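You operate a simulated robot arm through the tools that you are given. There is no shell and no other tool. Be economical: measure what you need, move in short steps, check, and stop when the job is done.

You are at the controls of a simulated two-armed robot. One attempt, no reset.

JOB
Put the round green plug on the small grey tray. Open the second drawer from the top of the right blue cabinet, take the steel hex cap with a green top from the top of the left blue cabinet and leave it in the inside from the bottom of the second drawer of the right blue cabinet and shut the drawer again. Put the steel plug with green bands from the top of the grey bench on the top of the white cabinet. Fetch the steel tee with green bands from the top of the grey bench and set it in the dark grey bin. The order is free. Set down upright: round green plug, steel tee with green bands.
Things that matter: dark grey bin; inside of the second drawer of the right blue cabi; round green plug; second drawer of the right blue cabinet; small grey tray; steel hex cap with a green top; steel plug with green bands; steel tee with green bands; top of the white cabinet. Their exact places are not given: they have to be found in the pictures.

It is judged by the outcome, as a careful person would: the job done as asked, and still so three seconds after it is handed in. It fails if anything else is knocked over, pushed out of place, dropped, spilled or broken. Lids that push on must go on centred and level and be pressed home; caps that screw on are set level and turned clockwise until they are tight.

ROBOT AND FRAMES
Two 7-joint arms with two-finger parallel grippers on one trunk, on a base that drives. Base frame: it is fixed to the floor where the robot stands at the start and does not move with it; the origin is under the middle of the robot, x ahead of it, y to its left, z up. Units: mm, degrees, N and s.
The left shoulder is at the start at [80, 131, 947], the right one opposite. With the tool pointing down near the work surface each hand reaches from about 400 to 860 mm from the robot's upright axis, wherever it stands, measured 20 degrees to its own side. Places, roughly: dark grey bin (23x24x13 cm) [3500, 7800, 900]; inside of the second drawer of the right blue cabi [4500, 400, 700]; round green plug (4x4x6 cm) [3900, -100, 900]; second drawer of the right blue cabinet [4400, 500, 700]; small grey tray (13x9x3 cm) [4000, 100, 900]; steel hex cap with a green top (3x4x3 cm) [5000, 700, 900]; steel plug with green bands (3x4x4 cm) [4200, 7800, 800]; steel tee with green bands (8x4x6 cm) [3700, 7800, 800]; top of the white cabinet [4300, 3600, 900]. Payload 1.57 kg a hand.
The tool frame of a hand sits at the grasp point between the pads (the TCP): z along the fingers, y along the line on which they close. The tips reach 30 mm beyond it. Largest opening 110 mm; finger width 24, thickness 12; the body of the gripper, 48 by 112 mm, starts 78 mm behind the TCP.
Orientation is that of the tool frame in the base frame, as [roll, pitch, yaw] about the fixed x, y, z axes, in that order (R = Rz(yaw) Ry(pitch) Rx(roll)). With the fingers straight down and closing along the base's y, the tool's x points along the base's -x, its y along +y and its z along -z.

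CONTROLS
- The arms move only by the tool nudge_tool. It takes "left_plan", "right_plan" or both (then of equal length, played together; a hand with none holds still); each is a list of rows, each a list of 3 entries, a list of its own where there are three numbers: the opening in per cent of the stroke, from 0 (shut) to 100 (fully open), then the shift along the base's x, y, z in mm, then the turn, a rotation vector about the base's x, y, z in degrees. In form: [[fingers, [dx, dy, dz], [ax, ay, az]], ...]. A call has 1 to 10 rows; each row shifts and turns the commanded pose from where the row before left it. Rows are played at 5 a second. More than 50 mm and 8.6 degrees between two rows, or a gripper value outside its range, and nothing of the call is played. A pose out of reach is approached as far as the arm can. The call stops where the force on the tool passes 40 N (or 10 N more than at its start, if that is more) or the arm is blocked; 0.2 s more then pass. Each finger travels about 108 mm/s and halts on what it meets, pressing with about 28 N; the grip force reading is that of the motor and also rises with nothing between the fingers. The clock runs only during rows and for 0.2 s after the last one: add rows that do not move to give the fingers time. It gives the time, the measured TCP pose, the force on the tool (base axes), the opening and the grip force at its end, in the units of the frame above (readings bear some noise), with the torque about the TCP (base axes, N m) and any sound that the robot's microphone picked up.
- Cameras (640 x 400 px; columns grow to the right, rows downward): "scene" is now at [-49.8, 13.5, 1449.6]; the picture's right is [0.14, -0.99, 0.00], its down [-0.28, -0.04, -0.96] and it looks along [0.95, 0.14, -0.28] (base axes); focal length 293 px, centre (320, 200). "left" rides on the left gripper at [70, -16, -141] in its tool frame; the picture's right is [0.23, 0.97, 0.00], its down [-0.86, 0.20, -0.48] and it looks along [-0.47, 0.11, 0.88] (tool axes); focal length 222 px, centre (320, 200). "right" rides on the right gripper at [70, 16, -141] in its tool frame; the picture's right is [-0.23, 0.97, 0.00], its down [-0.86, -0.20, -0.48] and it looks along [-0.47, -0.11, 0.88] (tool axes); focal length 222 px, centre (320, 200).
- grab_frame(camera): a new picture of that camera. No time passes.
- roll_base(legs): drives the robot by 1 to 6 legs, each [ahead, left, turn to the left] in mm, mm and degrees, along the robot's own axes; the way and the turn of a leg run together, so that a leg with both is an arc; at most 1500 mm and 180 degrees a leg. The arms and the cameras ride along, it lands a little off, and it stops where it bumps. It gives what a move gives.
- pan_tilt(pan, tilt): turns the head with the scene camera to pan (to the left, within 109 degrees either way) and tilt (down, from -29 to 69), counted from straight ahead of the robot. It gives what a move gives.
- probe_pixels(camera, pixels): for up to 12 pixels [column, row] of the newest picture of that camera ("zoom" is the newest enlarged one), the place [x, y, z] in the base frame of the surface seen there, good to about 2 mm. No time passes.
- zoom(camera, box): a new picture of the part [left, top, right, bottom] of that camera's present view, enlarged. No time passes.
- hand_in(): hands the job in; it is judged then, once.

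Work in short steps. Measure before you move; look again where a grasp or a placing could have gone wrong, and mend it. You have 110 turns and 92 pictures in all, those below and enlarged ones among them. Open the grippers and draw the arms clear of the work before you hand the job in, unless the task says otherwise; then end with one line.

The tools are called as a command line: name --argument value ..., lists and objects as JSON in quotes. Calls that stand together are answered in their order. nudge_tool: Moves the arms, as the interface text tells. Its arguments: {"type":"object","properties":{"left_plan":{"type":"array","items":{"type":"array"}},"right_plan":{"type":"array","items":{"type":"array"}}},"required":[]} The other tools are called the same way: roll_base (legs) drives the base; pan_tilt (pan, tilt) turns the head that bears the scene camera; grab_frame (camera) takes a picture; probe_pixels (camera, pixels) gives the place of the surface under pixels of a picture; zoom (camera, box) takes an enlarged picture of a part of a camera's view; hand_in () hands the job in.

At the start:

```text
time: 0.0
left_position: [492.1, 248.2, 1240.5]
left_orientation: [180.0, -0.1, -180.0]
left_wrist_force: [-0.1, 0.3, -0.8]
left_ft_torque: [0.02, 0.01, 0.0]
left_grip_width: 110.0
left_gripper_force: 0.0
right_position: [584.4, -236.2, 1157.5]
right_orientation: [-180.0, -0.1, -179.9]
right_wrist_force: [0.1, -0.2, 0.3]
right_ft_torque: [0.05, 0.02, 0.01]
right_grip_width: 110.1
right_gripper_force: 0.1
robot x, y, heading: [-1.4, 0.4, -0.3]
head pan, tilt: [8.2, 16.1]
```

scene: 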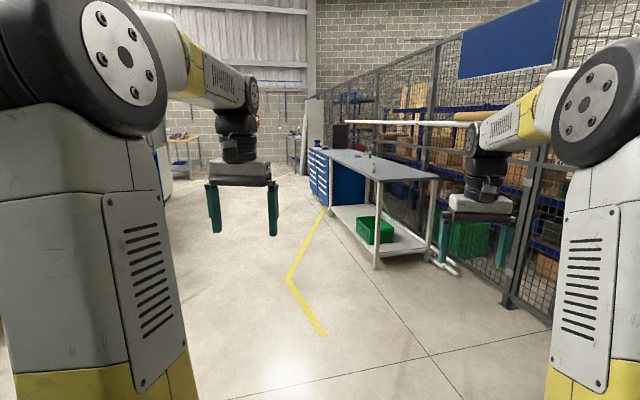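
right: 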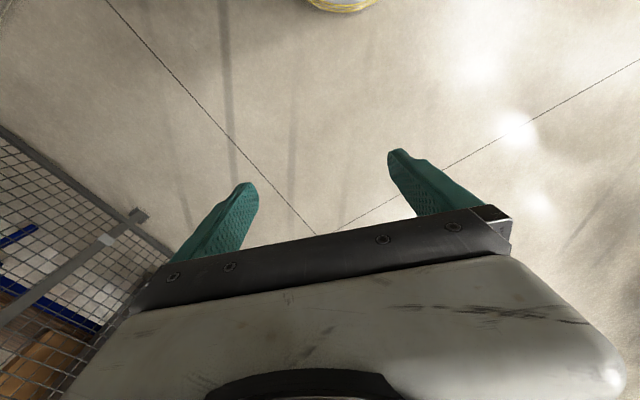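
left: 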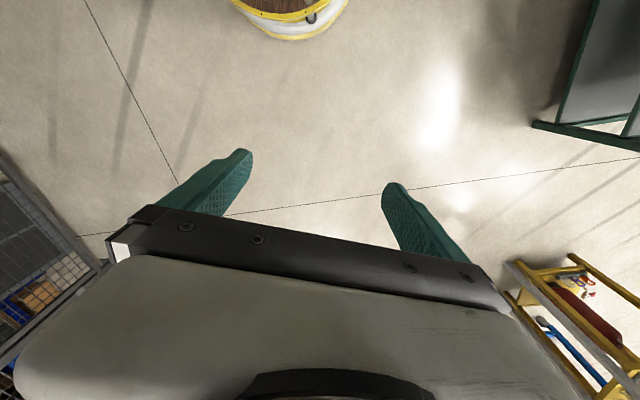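

The scene shows a bench around (370,165) with the blue cabinet at (320,170). I zoom on it to see the layout.

zoom --camera "scene" --box '[290, 110, 450, 270]'

probe_pixels --camera "scene" --pixels '[[327, 150], [435, 176], [377, 181], [373, 170], [318, 165], [313, 195], [325, 205], [375, 265], [310, 148], [180, 150], [300, 140], [327, 335]]'

```text
2.50 times, centred on (370, 190) of scene
```

zoom: 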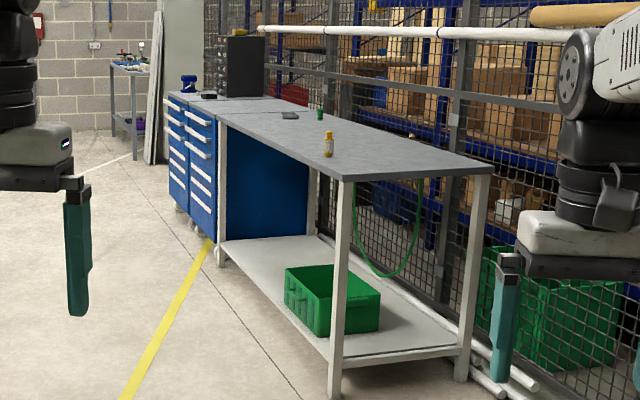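

```text
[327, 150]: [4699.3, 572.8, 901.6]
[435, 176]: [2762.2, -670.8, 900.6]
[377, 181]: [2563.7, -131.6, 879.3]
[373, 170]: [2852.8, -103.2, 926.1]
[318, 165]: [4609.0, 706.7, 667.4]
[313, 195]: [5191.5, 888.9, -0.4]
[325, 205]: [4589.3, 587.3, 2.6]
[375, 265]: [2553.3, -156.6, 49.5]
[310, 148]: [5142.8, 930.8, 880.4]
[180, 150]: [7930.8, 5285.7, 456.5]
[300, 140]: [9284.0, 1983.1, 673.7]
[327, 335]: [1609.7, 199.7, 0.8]
```

The path to the bench is open; its front edge runs from (2563,-131) at ~22°. I drive along it towards a standoff in front of the bench and turn to face it.

roll_base --legs '[[1300, 450, 0], [1300, 450, 0], [900, 300, 0], [0, 0, -68]]'

pan_tilt --pan 0 --tilt 30

grab_frame --camera "scene"

```text
time: 20.8
left_position: [3910.7, 839.2, 1240.4]
left_orientation: [179.9, 0.0, 112.5]
left_wrist_force: [0.5, -0.5, -1.4]
left_ft_torque: [-0.04, 0.03, 0.0]
left_grip_width: 110.1
left_gripper_force: 0.1
right_position: [3499.7, 569.2, 1159.0]
right_orientation: [180.0, 0.0, 112.4]
right_wrist_force: [-0.6, -1.0, -1.2]
right_ft_torque: [-0.01, -0.03, 0.0]
right_grip_width: 109.9
right_gripper_force: 0.1
robot x, y, heading: [3495.7, 1194.4, -67.2]
head pan, tilt: [8.2, 16.1]
```

```text
time: 21.6
left_position: [3911.5, 839.3, 1240.6]
left_orientation: [-180.0, 0.1, 112.6]
left_wrist_force: [-0.3, -0.1, -0.1]
left_ft_torque: [-0.01, 0.01, 0.01]
left_grip_width: 110.1
left_gripper_force: 0.0
right_position: [3500.9, 569.5, 1158.7]
right_orientation: [180.0, 0.0, 112.5]
right_wrist_force: [-0.7, -0.1, 0.1]
right_ft_torque: [0.0, -0.01, 0.01]
right_grip_width: 110.0
right_gripper_force: 0.1
robot x, y, heading: [3494.7, 1198.5, -67.5]
head pan, tilt: [0.0, 30.0]
```

```text
87 pictures are left
```

scene: 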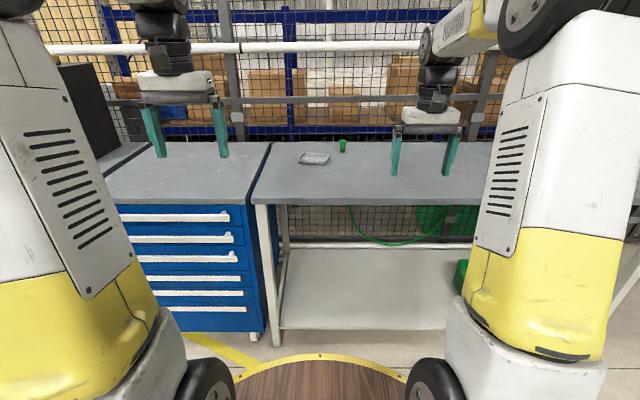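

The tray is at (313,158), the plug at (342,145); the right cabinet's drawers are at the left. I probe them.

probe_pixels --camera "scene" --pixels '[[342, 141], [342, 150], [313, 160], [300, 160], [328, 158], [270, 200], [400, 202], [190, 217], [190, 238], [190, 258], [190, 204], [320, 362]]'

zoom --camera "scene" --box '[280, 120, 380, 190]'

zoom --camera "scene" --box '[100, 180, 280, 340]'

```text
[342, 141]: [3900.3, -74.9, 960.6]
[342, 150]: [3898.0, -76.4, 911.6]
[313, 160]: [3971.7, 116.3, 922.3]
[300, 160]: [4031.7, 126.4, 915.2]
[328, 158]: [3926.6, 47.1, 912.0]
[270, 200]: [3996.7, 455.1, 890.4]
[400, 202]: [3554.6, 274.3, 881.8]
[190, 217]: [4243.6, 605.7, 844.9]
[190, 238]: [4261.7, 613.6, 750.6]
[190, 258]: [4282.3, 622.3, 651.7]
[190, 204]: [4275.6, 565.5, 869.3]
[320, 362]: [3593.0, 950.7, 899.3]
```

```text
5.71 times, centred on (330, 155) of scene
```

zoom: 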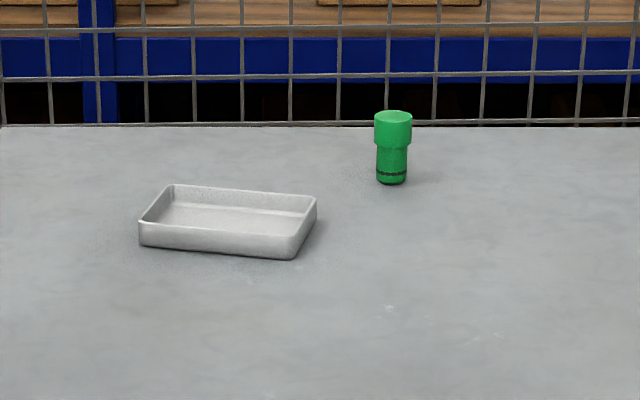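

```text
2.50 times, centred on (190, 260) of scene
```

zoom: 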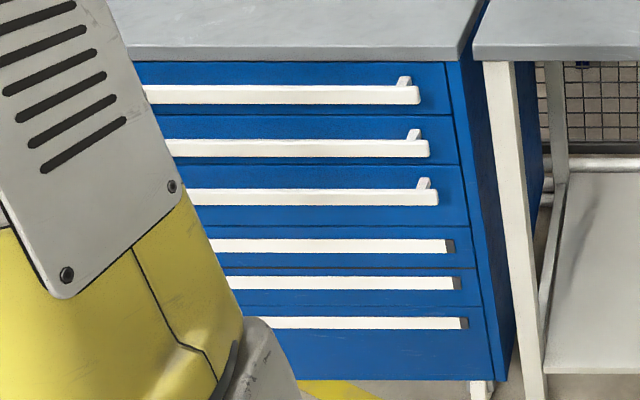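

The round wooden disc at the bottom (320,362) seems to be part of the robot; I measure its rim and the area under the robot before approaching.

pan_tilt --pan 0 --tilt 60

grab_frame --camera "scene"

probe_pixels --camera "scene" --pixels '[[320, 180], [320, 190], [320, 200], [250, 200], [390, 200], [320, 260], [320, 150], [320, 100], [200, 250], [450, 250]]'

```text
time: 22.5
left_position: [3911.6, 839.5, 1240.5]
left_orientation: [-180.0, 0.1, 112.6]
left_wrist_force: [0.1, 0.5, -0.9]
left_ft_torque: [0.0, -0.02, 0.0]
left_grip_width: 110.1
left_gripper_force: 0.1
right_position: [3500.9, 568.5, 1158.5]
right_orientation: [-179.9, 0.0, 112.5]
right_wrist_force: [-0.3, 0.3, 0.5]
right_ft_torque: [0.0, -0.03, -0.03]
right_grip_width: 109.9
right_gripper_force: 0.1
robot x, y, heading: [3494.1, 1196.6, -67.5]
head pan, tilt: [0.0, 60.0]
```

```text
84 pictures are left
```

scene: 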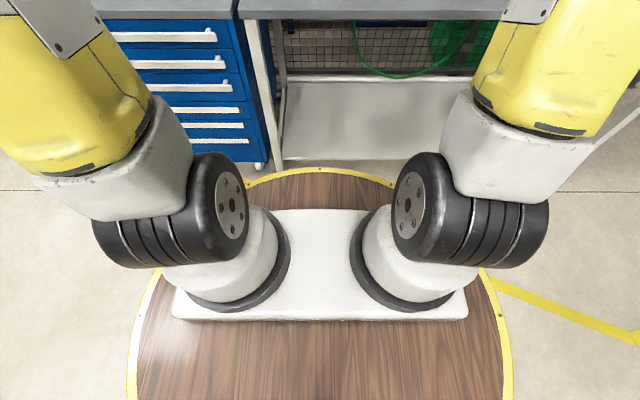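

```text
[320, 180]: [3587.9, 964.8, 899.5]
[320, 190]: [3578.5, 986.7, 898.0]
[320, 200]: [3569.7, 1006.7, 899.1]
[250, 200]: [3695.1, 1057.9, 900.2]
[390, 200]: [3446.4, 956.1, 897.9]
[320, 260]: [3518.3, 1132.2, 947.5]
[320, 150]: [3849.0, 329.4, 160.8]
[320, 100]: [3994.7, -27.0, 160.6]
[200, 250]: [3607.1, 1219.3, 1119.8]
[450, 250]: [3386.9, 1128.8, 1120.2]
```

The disc reaches ~280 mm ahead of the axis and the bench edge is 877 mm away, so I drive 535 ahead and 65 left, leaving ~60 mm gap.

roll_base --legs '[[535, 65, 0]]'

pan_tilt --pan 0 --tilt 45

grab_frame --camera "scene"

```text
time: 25.6
left_position: [4171.3, 376.7, 1239.3]
left_orientation: [-180.0, 0.0, 112.6]
left_wrist_force: [-0.2, -0.1, -0.6]
left_ft_torque: [0.0, -0.03, -0.02]
left_grip_width: 110.1
left_gripper_force: 0.2
right_position: [3762.9, 106.0, 1158.1]
right_orientation: [180.0, 0.1, 112.6]
right_wrist_force: [0.2, -0.2, -0.8]
right_ft_torque: [0.01, 0.02, 0.02]
right_grip_width: 109.9
right_gripper_force: 0.1
robot x, y, heading: [3752.9, 735.0, -67.4]
head pan, tilt: [0.0, 60.0]
```

```text
time: 26.4
left_position: [4173.7, 377.2, 1240.1]
left_orientation: [179.8, 0.0, 112.6]
left_wrist_force: [0.5, 0.2, 0.5]
left_ft_torque: [-0.02, 0.0, 0.02]
left_grip_width: 110.1
left_gripper_force: 0.0
right_position: [3763.5, 106.3, 1157.6]
right_orientation: [-180.0, 0.0, 112.5]
right_wrist_force: [-0.3, -0.3, 0.2]
right_ft_torque: [0.02, -0.02, 0.0]
right_grip_width: 110.0
right_gripper_force: 0.1
robot x, y, heading: [3756.0, 732.0, -67.0]
head pan, tilt: [0.0, 45.0]
```

```text
83 pictures are left
```

scene: 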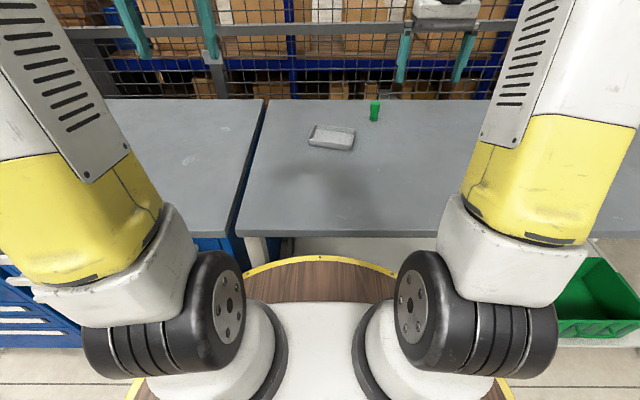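

I zoom on tray and plug for accurate places.

zoom --camera "scene" --box '[290, 80, 400, 160]'

probe_pixels --camera "scene" --pixels '[[375, 101], [375, 110], [375, 120], [333, 136], [320, 134], [345, 137], [335, 129], [330, 142], [355, 131], [309, 136], [352, 149], [317, 126]]'

```text
5.00 times, centred on (345, 120) of scene
```

zoom: 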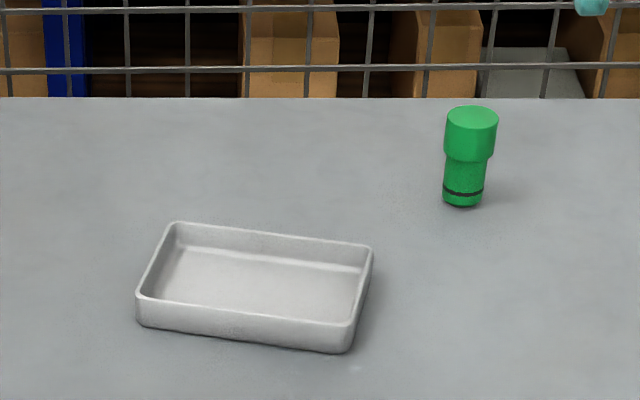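

```text
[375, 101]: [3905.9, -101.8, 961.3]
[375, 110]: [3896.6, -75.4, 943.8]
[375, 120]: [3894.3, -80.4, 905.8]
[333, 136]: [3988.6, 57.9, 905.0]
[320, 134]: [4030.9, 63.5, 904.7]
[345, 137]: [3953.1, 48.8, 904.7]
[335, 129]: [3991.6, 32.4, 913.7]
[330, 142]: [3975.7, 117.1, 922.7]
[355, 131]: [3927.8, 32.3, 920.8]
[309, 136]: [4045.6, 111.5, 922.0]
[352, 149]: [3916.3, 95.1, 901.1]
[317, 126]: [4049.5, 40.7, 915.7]
```

Plug centre ≈ (3901,-89), top 961; tray centre ≈ (3985,70), floor 905. I bring the right hand above the plug and look with its camera.

nudge_tool --right_plan '[[100, [23, -32.5, -20], [0, 0, 0]], [100, [23, -32.5, -20], [0, 0, 0]], [100, [23, -32.5, -20], [0, 0, 0]], [100, [23, -32.5, -20], [0, 0, 0]], [100, [23, -32.5, -20], [0, 0, 0]], [100, [23, -32.5, -20], [0, 0, 0]], [100, [0, 0, 0], [0, 0, 0]]]'

grab_frame --camera "right"

```text
time: 28.0
left_position: [4172.4, 377.1, 1240.7]
left_orientation: [180.0, 0.0, 112.5]
left_wrist_force: [0.6, 0.6, 0.4]
left_ft_torque: [-0.03, -0.04, 0.03]
left_grip_width: 109.7
left_gripper_force: 0.1
right_position: [3891.3, -73.5, 1034.6]
right_orientation: [180.0, 0.0, 112.7]
right_wrist_force: [0.1, -0.9, -0.4]
right_ft_torque: [-0.02, -0.01, -0.01]
right_grip_width: 110.3
right_gripper_force: 0.1
right hand out of reach, approached as far as the arm can: row 6
robot x, y, heading: [3755.3, 736.2, -67.5]
head pan, tilt: [0.0, 45.0]
```

```text
81 pictures are left
```

right: 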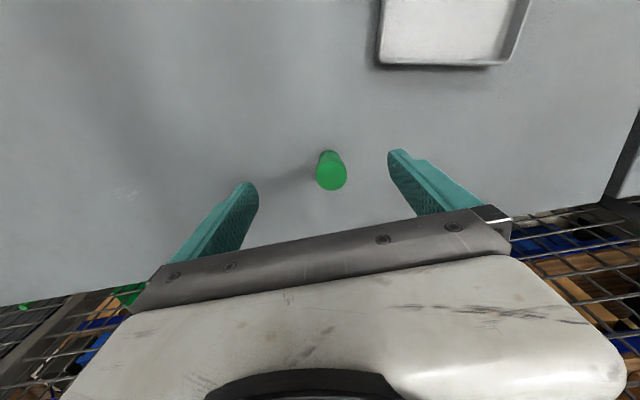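

The hand is nearly over the plug at (332,170), short ~18 mm. I measure the plug.

probe_pixels --camera "right" --pixels '[[332, 171], [318, 171], [346, 171], [332, 185], [332, 158], [445, 62], [381, 62], [500, 62]]'

```text
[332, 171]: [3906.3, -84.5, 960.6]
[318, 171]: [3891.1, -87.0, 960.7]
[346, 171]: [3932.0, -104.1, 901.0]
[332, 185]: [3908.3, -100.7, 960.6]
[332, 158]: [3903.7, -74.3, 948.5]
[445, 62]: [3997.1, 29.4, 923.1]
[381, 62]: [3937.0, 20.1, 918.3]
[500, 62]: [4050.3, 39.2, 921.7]
```

The plug centre is (3906,-86); I'm at the reach limit, so I edge the base 30 mm ahead (gap ~70 mm now).

roll_base --legs '[[30, 0, 0]]'

```text
time: 28.8
left_position: [4183.2, 348.7, 1240.3]
left_orientation: [179.9, 0.0, 112.6]
left_wrist_force: [-0.9, 0.5, 0.0]
left_ft_torque: [0.01, 0.04, -0.01]
left_grip_width: 110.0
left_gripper_force: 0.0
right_position: [3901.7, -102.4, 1034.1]
right_orientation: [180.0, 0.0, 112.6]
right_wrist_force: [0.3, 0.6, -0.3]
right_ft_torque: [-0.03, 0.0, 0.0]
right_grip_width: 109.9
right_gripper_force: 0.0
robot x, y, heading: [3769.7, 705.0, -67.4]
head pan, tilt: [0.0, 45.0]
```

I shift +4,+16 to centre and lower to z 948, then grip.

nudge_tool --right_plan '[[100, [4, 16, 0], [0, 0, 0]], [100, [0, 0, -43], [0, 0, 0]], [100, [0, 0, -43], [0, 0, 0]], [100, [0, 0, 0], [0, 0, 0]]]'

grab_frame --camera "right"

```text
time: 29.8
left_position: [4183.9, 349.4, 1240.2]
left_orientation: [180.0, 0.0, 112.6]
left_wrist_force: [-0.2, -0.4, -0.4]
left_ft_torque: [0.0, 0.05, -0.03]
left_grip_width: 110.2
left_gripper_force: 0.0
right_position: [3905.0, -87.0, 949.4]
right_orientation: [180.0, 0.0, 112.6]
right_wrist_force: [-0.1, -0.8, 0.2]
right_ft_torque: [-0.03, 0.01, -0.02]
right_grip_width: 110.2
right_gripper_force: 0.0
robot x, y, heading: [3763.0, 706.4, -67.3]
head pan, tilt: [0.0, 45.0]
```

```text
80 pictures are left
```

right: 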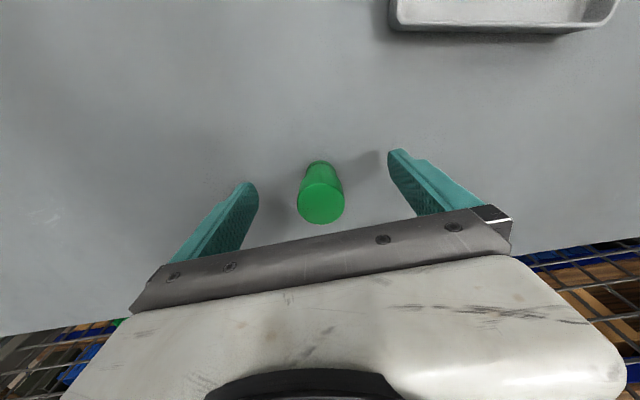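

The plug (320,190) is between the fingers; I close and lift.

nudge_tool --right_plan '[[60, [0, 0, 0], [0, 0, 0]], [35, [0, 0, 0], [0, 0, 0]], [20, [0, 0, 0], [0, 0, 0]], [10, [0, 0, 0], [0, 0, 0]], [10, [0, 0, 0], [0, 0, 0]], [10, [0, 0, 30], [0, 0, 0]], [10, [0, 0, 30], [0, 0, 0]], [10, [0, 0, 0], [0, 0, 0]]]'

grab_frame --camera "right"

```text
time: 31.6
left_position: [4184.5, 348.3, 1240.9]
left_orientation: [180.0, -0.1, 112.6]
left_wrist_force: [0.1, 0.2, 0.8]
left_ft_torque: [0.02, 0.0, 0.01]
left_grip_width: 109.9
left_gripper_force: 0.1
right_position: [3905.5, -86.6, 1008.3]
right_orientation: [-180.0, 0.0, 112.6]
right_wrist_force: [0.2, 0.3, -0.4]
right_ft_torque: [0.0, 0.03, 0.03]
right_grip_width: 31.8
right_gripper_force: 27.9
robot x, y, heading: [3766.5, 705.7, -67.4]
head pan, tilt: [0.0, 45.0]
```

```text
79 pictures are left
```

right: 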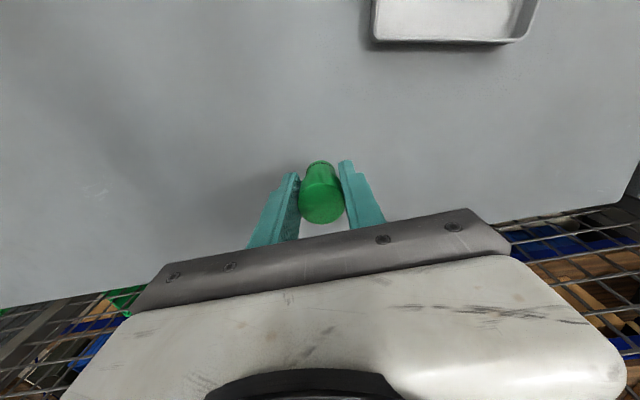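

Plug held at 31.8 mm. I carry it over the tray centre (≈(3985,70)) and look at the tray from the scene camera.

nudge_tool --right_plan '[[10, [20, 39, 0], [0, 0, 0]], [10, [20, 39, 0], [0, 0, 0]], [10, [20, 39, 0], [0, 0, 0]], [10, [20, 39, 0], [0, 0, 0]], [10, [0, 0, 0], [0, 0, 0]]]'

grab_frame --camera "right"

zoom --camera "scene" --box '[285, 90, 395, 160]'

```text
time: 32.8
left_position: [4183.5, 349.1, 1240.9]
left_orientation: [-180.0, -0.1, 112.6]
left_wrist_force: [0.5, -1.0, 0.2]
left_ft_torque: [-0.01, -0.02, 0.02]
left_grip_width: 110.0
left_gripper_force: 0.1
right_position: [3986.9, 70.1, 1007.0]
right_orientation: [179.9, 0.0, 112.6]
right_wrist_force: [0.0, 0.3, -1.2]
right_ft_torque: [0.01, -0.02, -0.01]
right_grip_width: 31.9
right_gripper_force: 27.7
robot x, y, heading: [3766.4, 708.4, -67.5]
head pan, tilt: [0.0, 45.0]
```

```text
78 pictures are left
```

right: 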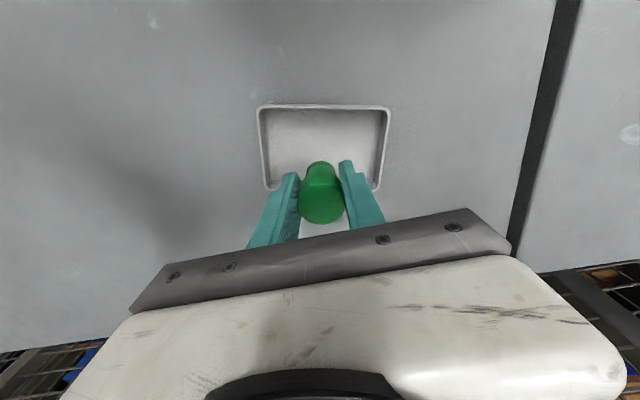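

```text
5.71 times, centred on (340, 125) of scene
```

zoom: 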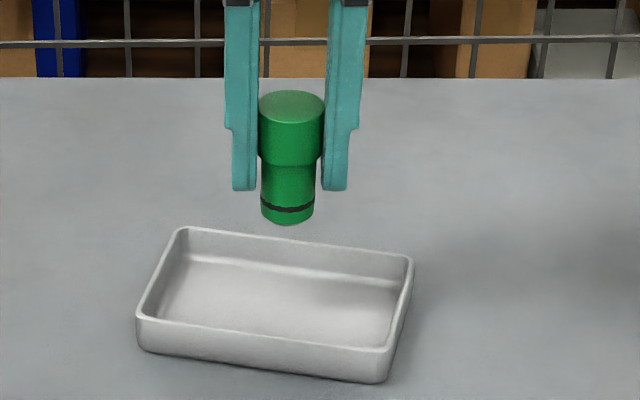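

probe_pixels --camera "zoom" --pixels '[[183, 231], [410, 258], [388, 350], [140, 318], [270, 285], [400, 370]]'

probe_pixels --camera "right" --pixels '[[261, 109], [387, 110], [378, 187], [268, 187], [323, 130]]'

```text
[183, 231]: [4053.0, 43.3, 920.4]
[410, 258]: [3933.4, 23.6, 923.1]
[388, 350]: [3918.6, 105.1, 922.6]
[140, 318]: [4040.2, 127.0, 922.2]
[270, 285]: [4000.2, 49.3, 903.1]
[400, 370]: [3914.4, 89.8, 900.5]
```

```text
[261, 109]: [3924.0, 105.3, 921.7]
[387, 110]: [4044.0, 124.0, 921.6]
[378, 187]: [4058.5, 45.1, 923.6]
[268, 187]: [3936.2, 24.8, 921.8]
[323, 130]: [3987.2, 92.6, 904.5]
```

Tray centre is (3989,75). I lower the plug to the tray floor.

nudge_tool --right_plan '[[10, [2, 5, 0], [0, 0, 0]], [10, [0, 0, -25], [0, 0, 0]], [10, [0, 0, -22], [0, 0, 0]], [10, [0, 0, -6], [0, 0, 0]], [10, [0, 0, 0], [0, 0, 0]]]'

zoom --camera "scene" --box '[285, 90, 395, 160]'

```text
time: 34.0
left_position: [4183.1, 349.2, 1239.9]
left_orientation: [180.0, 0.0, 112.5]
left_wrist_force: [0.7, -0.2, 0.4]
left_ft_torque: [0.02, 0.01, -0.02]
left_grip_width: 110.2
left_gripper_force: 0.1
right_position: [3988.7, 76.3, 955.8]
right_orientation: [-180.0, 0.0, 112.5]
right_wrist_force: [-0.1, 0.7, -0.8]
right_ft_torque: [0.01, 0.01, -0.03]
right_grip_width: 31.7
right_gripper_force: 27.9
robot x, y, heading: [3765.7, 710.0, -67.3]
head pan, tilt: [0.0, 45.0]
```

```text
5.71 times, centred on (340, 125) of scene
```

zoom: 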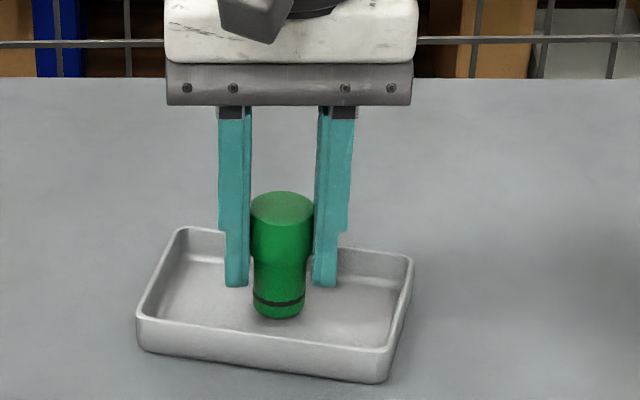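

I step down in 1.5 mm until contact is felt.

nudge_tool --right_plan '[[10, [0, 0, -1.5], [0, 0, 0]], [10, [0, 0, -1.5], [0, 0, 0]], [10, [0, 0, 0], [0, 0, 0]]]'

```text
time: 34.8
left_position: [4183.9, 348.6, 1240.8]
left_orientation: [180.0, 0.0, 112.6]
left_wrist_force: [0.3, -0.4, 0.2]
left_ft_torque: [0.0, -0.01, 0.0]
left_grip_width: 110.2
left_gripper_force: 0.0
right_position: [3988.7, 75.7, 953.4]
right_orientation: [-180.0, 0.1, 112.7]
right_wrist_force: [-0.2, 0.5, 9.5]
right_ft_torque: [0.04, 0.02, -0.02]
right_grip_width: 31.9
right_gripper_force: 28.1
robot x, y, heading: [3764.6, 710.2, -67.6]
head pan, tilt: [0.0, 45.0]
```

Contact (9.5 N). I open partly, rise and look.

nudge_tool --right_plan '[[35, [0, 0, 0], [0, 0, 0]], [45, [0, 0, 0], [0, 0, 0]], [60, [0, 0, 0], [0, 0, 0]], [60, [0, 0, 45], [0, 0, 0]], [60, [0, 0, 45], [0, 0, 0]], [60, [0, 0, 45], [0, 0, 0]], [60, [0, 0, 45], [0, 0, 0]]]'

zoom --camera "scene" --box '[285, 90, 395, 160]'

```text
time: 36.4
left_position: [4184.9, 348.9, 1241.1]
left_orientation: [180.0, 0.0, 112.6]
left_wrist_force: [0.1, -1.2, -0.1]
left_ft_torque: [0.0, 0.01, -0.01]
left_grip_width: 109.9
left_gripper_force: 0.0
right_position: [3989.9, 73.5, 1134.2]
right_orientation: [-180.0, 0.0, 112.6]
right_wrist_force: [0.1, -0.3, -0.3]
right_ft_torque: [0.01, 0.03, -0.03]
right_grip_width: 66.1
right_gripper_force: 0.0
robot x, y, heading: [3767.8, 706.3, -67.3]
head pan, tilt: [0.0, 45.0]
```

```text
5.71 times, centred on (340, 125) of scene
```

zoom: 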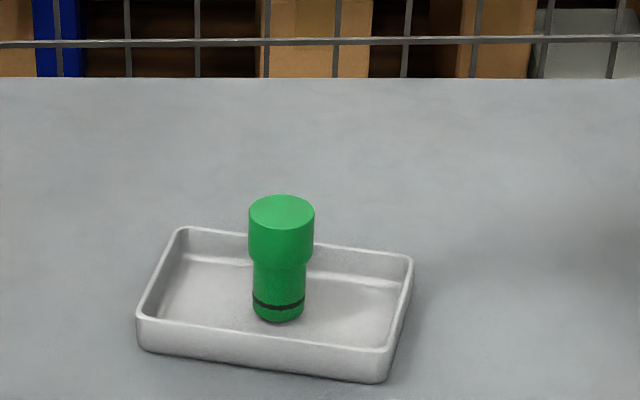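

The plug stands upright in the tray. I back off and move left in front of the cabinets to look there.

roll_base --legs '[[-450, 0, 0], [0, 800, 0]]'

pan_tilt --pan 0 --tilt 30

grab_frame --camera "scene"

```text
time: 43.0
left_position: [4756.7, 1068.9, 1240.2]
left_orientation: [180.0, 0.0, 112.2]
left_wrist_force: [-0.6, 0.4, 0.4]
left_ft_torque: [-0.01, 0.04, -0.03]
left_grip_width: 110.1
left_gripper_force: 0.0
right_position: [4561.9, 794.0, 1133.8]
right_orientation: [179.9, 0.1, 112.3]
right_wrist_force: [-1.1, -0.8, -0.7]
right_ft_torque: [0.0, 0.01, 0.04]
right_grip_width: 66.1
right_gripper_force: 0.1
robot x, y, heading: [4340.6, 1428.7, -67.8]
head pan, tilt: [0.0, 45.0]
```

```text
time: 43.8
left_position: [4758.8, 1069.4, 1241.2]
left_orientation: [-179.9, -0.1, 112.1]
left_wrist_force: [-0.1, 0.4, 0.1]
left_ft_torque: [0.01, 0.0, 0.0]
left_grip_width: 110.0
left_gripper_force: 0.1
right_position: [4561.3, 794.4, 1132.9]
right_orientation: [179.9, 0.0, 112.1]
right_wrist_force: [0.5, 0.9, -0.1]
right_ft_torque: [0.01, 0.0, 0.0]
right_grip_width: 66.1
right_gripper_force: 0.2
robot x, y, heading: [4340.3, 1432.3, -67.9]
head pan, tilt: [0.0, 30.0]
```

```text
74 pictures are left
```

scene: 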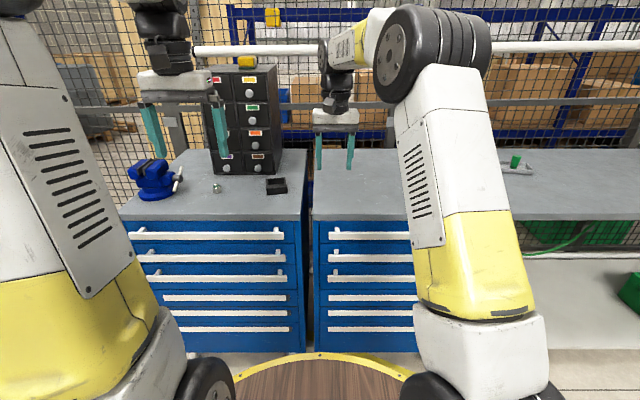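

The hex cap is at (217,188) on the left cabinet between vise and black tray. I probe it and the right cabinet's second-drawer handle (335–415,257).

probe_pixels --camera "scene" --pixels '[[217, 184], [217, 189], [212, 160], [160, 190], [178, 180], [268, 187], [240, 170], [329, 259], [370, 258], [410, 257], [370, 236], [370, 246]]'

zoom --camera "scene" --box '[120, 130, 300, 220]'

zoom --camera "scene" --box '[300, 200, 430, 290]'

```text
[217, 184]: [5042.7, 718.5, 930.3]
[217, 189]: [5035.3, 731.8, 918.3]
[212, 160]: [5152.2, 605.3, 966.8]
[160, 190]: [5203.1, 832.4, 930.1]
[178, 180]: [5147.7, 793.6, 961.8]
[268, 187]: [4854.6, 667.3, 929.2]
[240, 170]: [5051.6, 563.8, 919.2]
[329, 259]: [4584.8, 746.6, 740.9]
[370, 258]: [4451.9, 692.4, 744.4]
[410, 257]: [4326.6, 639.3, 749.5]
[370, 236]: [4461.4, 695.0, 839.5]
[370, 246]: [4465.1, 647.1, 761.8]
```

```text
3.56 times, centred on (210, 175) of scene
```

zoom: 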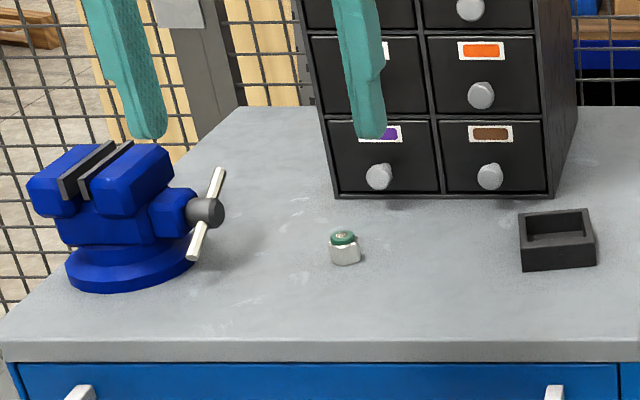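

```text
4.44 times, centred on (365, 245) of scene
```

zoom: 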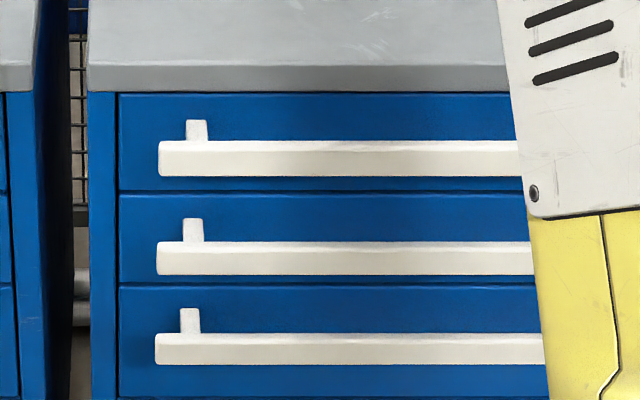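

Cap centre ≈ (5041,724), z 900–930; handle 2 runs at z≈745 from x≈4585 to ≈4160. I drive nearer the left cabinet so the left hand can pick the cap.

roll_base --legs '[[250, 200, 0]]'

grab_frame --camera "left"

```text
time: 45.9
left_position: [5038.3, 916.4, 1240.2]
left_orientation: [-180.0, 0.0, 112.5]
left_wrist_force: [0.6, 0.2, 0.5]
left_ft_torque: [0.02, 0.03, 0.0]
left_grip_width: 110.2
left_gripper_force: 0.1
right_position: [4843.4, 640.6, 1135.0]
right_orientation: [-180.0, 0.1, 112.3]
right_wrist_force: [-0.3, 0.0, -0.5]
right_ft_torque: [-0.01, -0.03, -0.01]
right_grip_width: 66.0
right_gripper_force: 0.1
robot x, y, heading: [4626.3, 1272.6, -67.7]
head pan, tilt: [0.0, 30.0]
```

```text
71 pictures are left
```

left: 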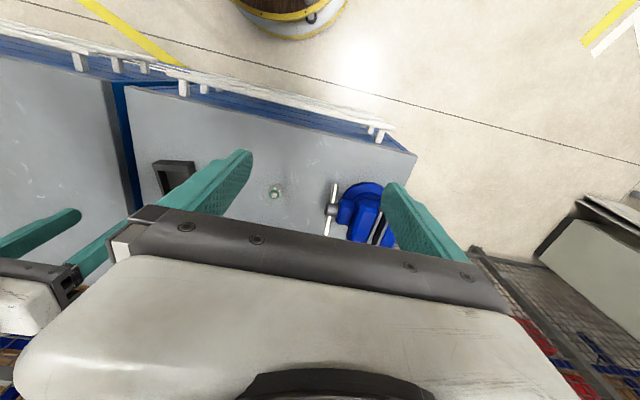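

I lower the left hand over the cap (fingers to 60 %), then look again.

nudge_tool --left_plan '[[60, [0.4, -27.4, -31], [0, 0, 0]], [60, [0.4, -27.4, -31], [0, 0, 0]], [60, [0.4, -27.4, -31], [0, 0, 0]], [60, [0.4, -27.4, -31], [0, 0, 0]], [60, [0.4, -27.4, -31], [0, 0, 0]], [60, [0.4, -27.4, -31], [0, 0, 0]], [60, [0.4, -27.4, -31], [0, 0, 0]], [60, [0, 0, 0], [0, 0, 0]]]'

grab_frame --camera "left"

```text
time: 47.7
left_position: [5043.8, 725.5, 1022.3]
left_orientation: [-180.0, -0.1, 112.5]
left_wrist_force: [0.9, -0.5, 0.1]
left_ft_torque: [-0.01, 0.0, 0.02]
left_grip_width: 66.0
left_gripper_force: 0.0
right_position: [4844.7, 641.6, 1133.5]
right_orientation: [-180.0, -0.1, 112.3]
right_wrist_force: [0.5, -0.6, 0.2]
right_ft_torque: [0.01, 0.02, 0.0]
right_grip_width: 66.0
right_gripper_force: 0.1
robot x, y, heading: [4622.8, 1277.2, -67.6]
head pan, tilt: [0.0, 30.0]
```

```text
70 pictures are left
```

left: 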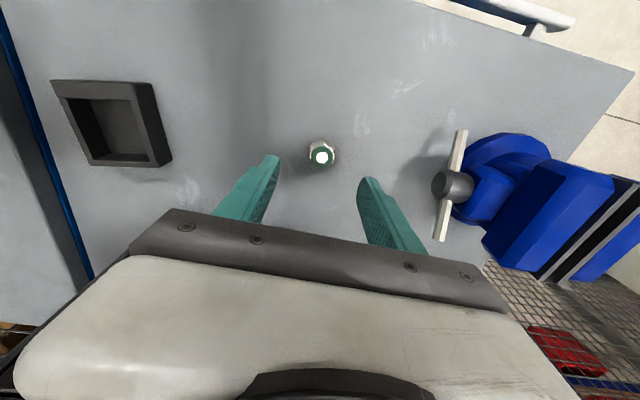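

zoom --camera "left" --box '[280, 120, 360, 180]'

probe_pixels --camera "left" --pixels '[[322, 157], [312, 152], [332, 152], [322, 142], [322, 163], [300, 150]]'

```text
6.67 times, centred on (320, 150) of left
```

zoom: 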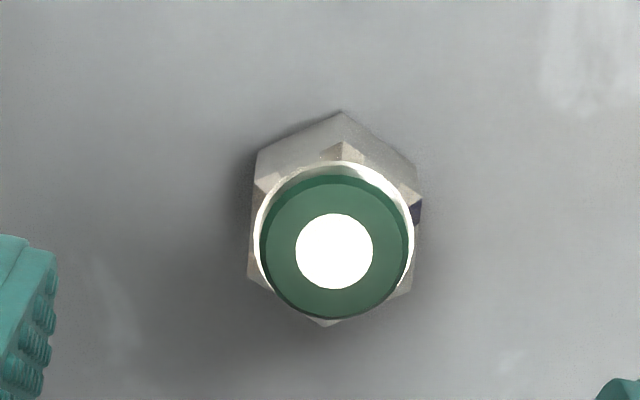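

```text
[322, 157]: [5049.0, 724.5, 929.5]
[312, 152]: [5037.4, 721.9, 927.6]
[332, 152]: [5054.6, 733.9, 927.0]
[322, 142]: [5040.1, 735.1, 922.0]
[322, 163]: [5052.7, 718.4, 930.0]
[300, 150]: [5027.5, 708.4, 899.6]
```

The hex's flats face picture left/right, 13° off the closing line; I turn the left hand +13°, centre at (5047.5,726) and lower to z≈935.

nudge_tool --left_plan '[[60, [2, 0, 0], [0, 0, 6.6]], [60, [2, 0.5, 0], [0, 0, 6.6]], [60, [0, 0, -43], [0, 0, 0]], [60, [0, 0, -43], [0, 0, 0]], [60, [0, 0, 0], [0, 0, 0]]]'

zoom --camera "left" --box '[220, 100, 420, 250]'

```text
time: 48.9
left_position: [5045.7, 725.1, 936.7]
left_orientation: [-180.0, 0.0, 125.6]
left_wrist_force: [0.0, -0.1, 1.3]
left_ft_torque: [0.03, 0.02, 0.03]
left_grip_width: 65.9
left_gripper_force: 0.0
right_position: [4843.8, 641.5, 1133.3]
right_orientation: [-180.0, 0.0, 112.3]
right_wrist_force: [1.3, 0.2, 0.6]
right_ft_torque: [-0.01, 0.01, 0.04]
right_grip_width: 66.6
right_gripper_force: 0.0
robot x, y, heading: [4618.7, 1277.8, -67.5]
head pan, tilt: [0.0, 30.0]
```

```text
2.67 times, centred on (320, 175) of left
```

zoom: 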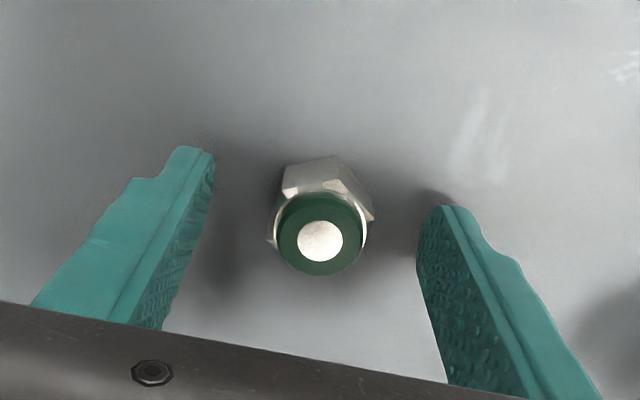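

Aligned and centred; I close and lift.

nudge_tool --left_plan '[[35, [0, 0, 0], [0, 0, 0]], [20, [0, 0, 0], [0, 0, 0]], [10, [0, 0, 0], [0, 0, 0]], [10, [0, 0, 0], [0, 0, 0]], [10, [0, 0, 40], [0, 0, 0]], [10, [0, 0, 45], [0, 0, 0]], [10, [0, 0, 45], [0, 0, 0]], [10, [0, 0, 0], [0, 0, 0]]]'

grab_frame --camera "left"

```text
time: 50.7
left_position: [5045.2, 723.4, 1067.1]
left_orientation: [180.0, -0.1, 125.5]
left_wrist_force: [-0.5, -0.3, -0.8]
left_ft_torque: [-0.02, -0.04, 0.01]
left_grip_width: 27.1
left_gripper_force: 28.5
right_position: [4843.5, 641.3, 1132.9]
right_orientation: [-180.0, 0.0, 112.2]
right_wrist_force: [-0.3, -0.3, 0.3]
right_ft_torque: [0.0, -0.01, -0.01]
right_grip_width: 65.9
right_gripper_force: 0.1
robot x, y, heading: [4623.9, 1277.0, -67.6]
head pan, tilt: [0.0, 30.0]
```

```text
67 pictures are left
```

left: 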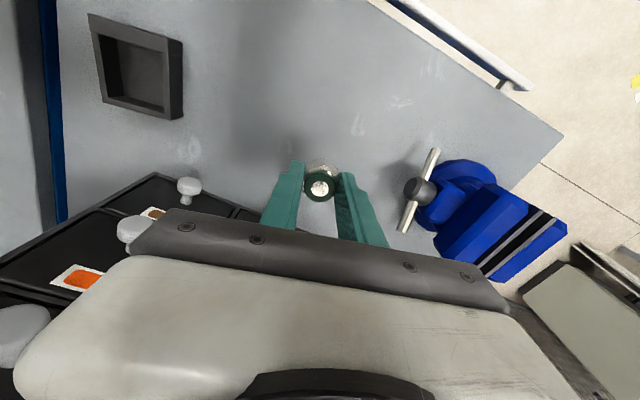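

Cap held (27 mm). I back off and move right to stand in front of the right cabinet.

roll_base --legs '[[-420, 0, 0], [0, -430, 0]]'

```text
time: 55.6
left_position: [4483.1, 953.9, 1066.9]
left_orientation: [-180.0, 0.1, 125.4]
left_wrist_force: [0.5, 0.1, -0.8]
left_ft_torque: [-0.01, -0.02, 0.03]
left_grip_width: 26.9
left_gripper_force: 28.0
right_position: [4282.3, 873.3, 1132.9]
right_orientation: [-180.0, 0.0, 112.2]
right_wrist_force: [-0.6, 0.3, 1.0]
right_ft_torque: [0.02, -0.02, -0.02]
right_grip_width: 66.0
right_gripper_force: 0.0
robot x, y, heading: [4065.9, 1509.0, -67.4]
head pan, tilt: [0.0, 30.0]
```

Now I turn the right hand to point forward with the fingers closing vertically, first half.

nudge_tool --right_plan '[[66, [-14, -6, -10], [-2.67, -6.41, -4.91]], [66, [-14, -6, -10], [-2.67, -6.41, -4.91]], [66, [-14, -6, -10], [-2.67, -6.41, -4.91]], [66, [-14, -6, -10], [-2.67, -6.41, -4.91]], [66, [-14, -6, -10], [-2.67, -6.41, -4.91]], [66, [-14, -6, -10], [-2.67, -6.41, -4.91]], [66, [-14, -6, -10], [-2.67, -6.41, -4.91]], [66, [-14, -6, -10], [-2.67, -6.41, -4.91]]]'

grab_frame --camera "scene"

```text
time: 57.4
left_position: [4480.9, 953.9, 1067.7]
left_orientation: [-179.9, 0.2, 125.4]
left_wrist_force: [-1.3, 0.8, 0.1]
left_ft_torque: [-0.02, -0.09, 0.0]
left_grip_width: 27.1
left_gripper_force: 28.0
right_position: [4169.5, 824.6, 1052.4]
right_orientation: [128.2, 18.9, 60.2]
right_wrist_force: [0.0, 1.2, 0.5]
right_ft_torque: [-0.02, 0.03, -0.01]
right_grip_width: 72.7
right_gripper_force: 0.0
robot x, y, heading: [4062.2, 1505.0, -67.8]
head pan, tilt: [0.0, 30.0]
```

```text
66 pictures are left
```

scene: 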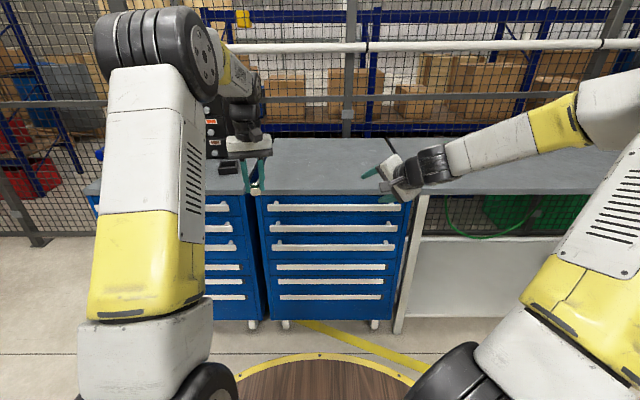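

Works: no limits. I finish the turn and lower, and measure handle 2 (275–393, row 246).

nudge_tool --right_plan '[[66, [-4, 8, -35], [-2.67, -6.41, -4.91]], [66, [-4, 8, -35], [-2.67, -6.41, -4.91]], [66, [-4, 8, -35], [-2.67, -6.41, -4.91]], [66, [-4, 8, -35], [-2.67, -6.41, -4.91]], [66, [-4, 8, -35], [-2.67, -6.41, -4.91]], [66, [-4, 8, -35], [-2.67, -6.41, -4.91]], [66, [0, 0, -35], [0, 0, 0]], [66, [0, 0, -35], [0, 0, 0]], [66, [0, 0, 0], [0, 0, 0]]]'

grab_frame --camera "scene"

probe_pixels --camera "scene" --pixels '[[274, 247], [300, 247], [330, 247], [330, 250], [330, 243], [330, 240], [330, 254], [330, 227], [330, 207], [300, 240]]'

```text
time: 59.4
left_position: [4484.2, 953.8, 1067.0]
left_orientation: [180.0, 0.0, 125.4]
left_wrist_force: [0.2, -0.7, -0.3]
left_ft_torque: [-0.01, -0.01, 0.01]
left_grip_width: 27.1
left_gripper_force: 28.3
right_position: [4145.0, 873.5, 772.4]
right_orientation: [90.5, 0.3, 22.9]
right_wrist_force: [-0.2, -0.9, -0.4]
right_ft_torque: [0.01, 0.01, 0.0]
right_grip_width: 72.6
right_gripper_force: 0.0
robot x, y, heading: [4061.1, 1509.8, -67.8]
head pan, tilt: [0.0, 30.0]
```

```text
65 pictures are left
```

scene: 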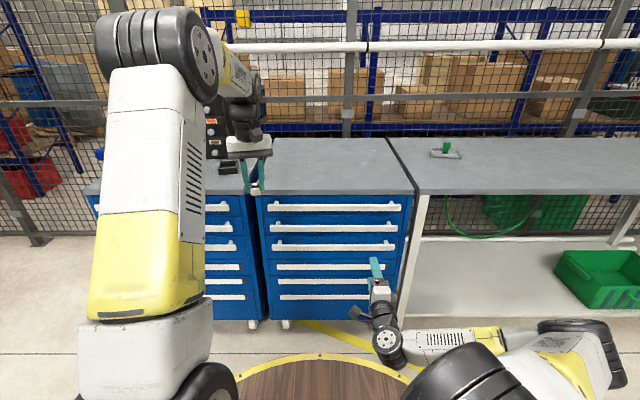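

```text
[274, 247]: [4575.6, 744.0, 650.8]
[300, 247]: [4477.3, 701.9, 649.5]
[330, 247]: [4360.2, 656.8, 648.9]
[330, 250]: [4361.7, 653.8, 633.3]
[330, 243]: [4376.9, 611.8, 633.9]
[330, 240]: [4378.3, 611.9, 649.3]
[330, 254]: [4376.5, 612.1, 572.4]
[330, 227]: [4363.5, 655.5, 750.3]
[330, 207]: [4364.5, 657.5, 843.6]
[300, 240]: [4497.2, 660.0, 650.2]
```

Hand points forward. Handle 2 is at row 227; I zoom to measure its vertical extents.

zoom --camera "scene" --box '[330, 200, 410, 250]'

probe_pixels --camera "zoom" --pixels '[[200, 195], [200, 205], [200, 212], [200, 220], [200, 230], [200, 240], [200, 250], [520, 216], [300, 216], [300, 60], [200, 180], [200, 262]]'

```text
8.00 times, centred on (370, 225) of scene
```

zoom: 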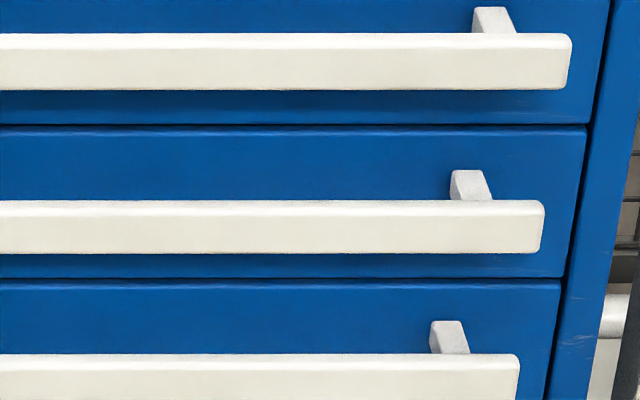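

```text
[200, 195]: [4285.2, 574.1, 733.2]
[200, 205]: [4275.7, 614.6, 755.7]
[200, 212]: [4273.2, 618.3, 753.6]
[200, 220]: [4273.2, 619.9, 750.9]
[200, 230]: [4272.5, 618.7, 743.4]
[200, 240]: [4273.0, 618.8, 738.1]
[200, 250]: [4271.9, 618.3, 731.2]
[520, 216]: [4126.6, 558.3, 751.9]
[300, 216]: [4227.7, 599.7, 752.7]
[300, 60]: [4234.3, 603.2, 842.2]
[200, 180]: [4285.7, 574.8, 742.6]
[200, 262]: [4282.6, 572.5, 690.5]
```

Bar: z 730–756, centre 743. I check where the right elbow is relative to the bench before driving forward.

probe_pixels --camera "scene" --pixels '[[605, 350], [560, 330], [500, 335], [440, 340], [385, 345], [615, 380], [372, 262], [378, 290]]'

nudge_tool --right_plan '[[66, [0, 0, -29], [-0.5, 0, 0]], [66, [0, 0, 0], [0, 0, 0]]]'

```text
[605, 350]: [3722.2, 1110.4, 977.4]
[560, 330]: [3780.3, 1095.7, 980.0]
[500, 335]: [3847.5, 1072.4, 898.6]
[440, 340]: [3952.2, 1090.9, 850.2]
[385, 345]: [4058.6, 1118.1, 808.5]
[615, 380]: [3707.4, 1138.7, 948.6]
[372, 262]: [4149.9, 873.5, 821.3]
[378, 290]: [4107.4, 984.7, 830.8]
```

```text
time: 60.0
left_position: [4484.1, 953.3, 1067.2]
left_orientation: [180.0, 0.0, 125.4]
left_wrist_force: [-0.2, -0.4, -1.2]
left_ft_torque: [0.0, 0.02, -0.01]
left_grip_width: 27.3
left_gripper_force: 28.4
right_position: [4143.6, 871.7, 743.4]
right_orientation: [90.1, 0.6, 22.8]
right_wrist_force: [0.2, 0.0, -0.2]
right_ft_torque: [-0.01, 0.01, -0.01]
right_grip_width: 72.6
right_gripper_force: 0.0
robot x, y, heading: [4064.4, 1509.1, -67.7]
head pan, tilt: [0.0, 30.0]
```

The elbow stays 400+ mm from the bench. I drive ahead 255, leaving the last bit to the arm.

roll_base --legs '[[255, 0, 0]]'

grab_frame --camera "right"

```text
time: 61.8
left_position: [4582.1, 716.9, 1066.4]
left_orientation: [180.0, 0.0, 125.5]
left_wrist_force: [0.9, -0.2, -1.1]
left_ft_torque: [-0.02, 0.0, 0.0]
left_grip_width: 27.3
left_gripper_force: 28.5
right_position: [4241.1, 636.6, 744.2]
right_orientation: [90.1, 0.6, 23.0]
right_wrist_force: [0.7, 0.4, -0.4]
right_ft_torque: [0.01, 0.01, 0.02]
right_grip_width: 73.0
right_gripper_force: 0.0
robot x, y, heading: [4158.4, 1271.7, -67.5]
head pan, tilt: [0.0, 30.0]
```

```text
63 pictures are left
```

right: 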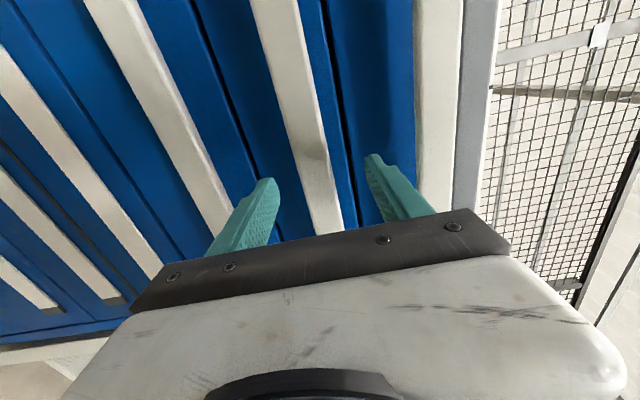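

The bar runs between the two fingers (310,140). I move 30 ahead and close.

nudge_tool --right_plan '[[66, [5.7, -13.8, 0], [0, 0, 0]], [66, [5.7, -13.8, 0], [0, 0, 0]], [40, [0, 0, 0], [0, 0, 0]], [25, [0, 0, 0], [0, 0, 0]], [10, [0, 0, 0], [0, 0, 0]], [10, [0, 0, 0], [0, 0, 0]]]'

grab_frame --camera "right"

```text
time: 63.2
left_position: [4582.0, 716.9, 1065.9]
left_orientation: [-180.0, -0.1, 125.5]
left_wrist_force: [0.1, 0.8, -0.2]
left_ft_torque: [0.0, 0.01, -0.02]
left_grip_width: 27.2
left_gripper_force: 28.0
right_position: [4252.8, 607.9, 739.8]
right_orientation: [90.4, 0.6, 23.0]
right_wrist_force: [-0.6, -0.7, -32.3]
right_ft_torque: [0.17, -0.76, -0.02]
right_grip_width: 27.8
right_gripper_force: 37.7
robot x, y, heading: [4163.6, 1270.2, -68.0]
head pan, tilt: [0.0, 30.0]
```

```text
62 pictures are left
```

right: 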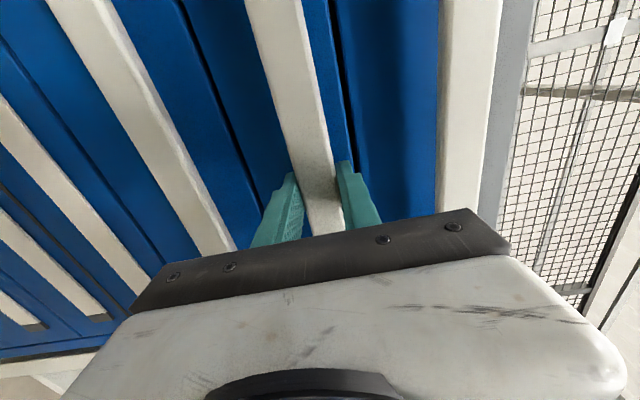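

The bar is gripped; I relieve the -32 N by shifting 4 mm down, and test-pull 60 mm by the arm.

nudge_tool --right_plan '[[10, [0, 0, -4], [0, 0, 0]], [10, [-7.7, 18.5, 0], [0, 0, 0]], [10, [-7.7, 18.5, 0], [0, 0, 0]], [10, [-7.7, 18.5, 0], [0, 0, 0]], [10, [0, 0, 0], [0, 0, 0]]]'

grab_frame --camera "scene"

```text
time: 64.4
left_position: [4581.3, 717.3, 1065.8]
left_orientation: [180.0, 0.0, 125.5]
left_wrist_force: [-0.1, -0.8, -0.5]
left_ft_torque: [0.01, -0.03, 0.01]
left_grip_width: 27.1
left_gripper_force: 27.4
right_position: [4229.7, 662.3, 741.2]
right_orientation: [89.7, 0.5, 23.0]
right_wrist_force: [2.6, 0.7, 15.1]
right_ft_torque: [0.62, -0.96, -0.26]
right_grip_width: 28.1
right_gripper_force: 38.6
robot x, y, heading: [4159.2, 1271.8, -67.6]
head pan, tilt: [0.0, 30.0]
```

```text
61 pictures are left
```

scene: 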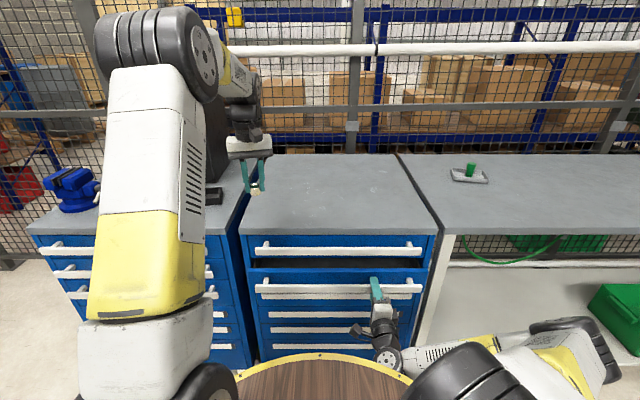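

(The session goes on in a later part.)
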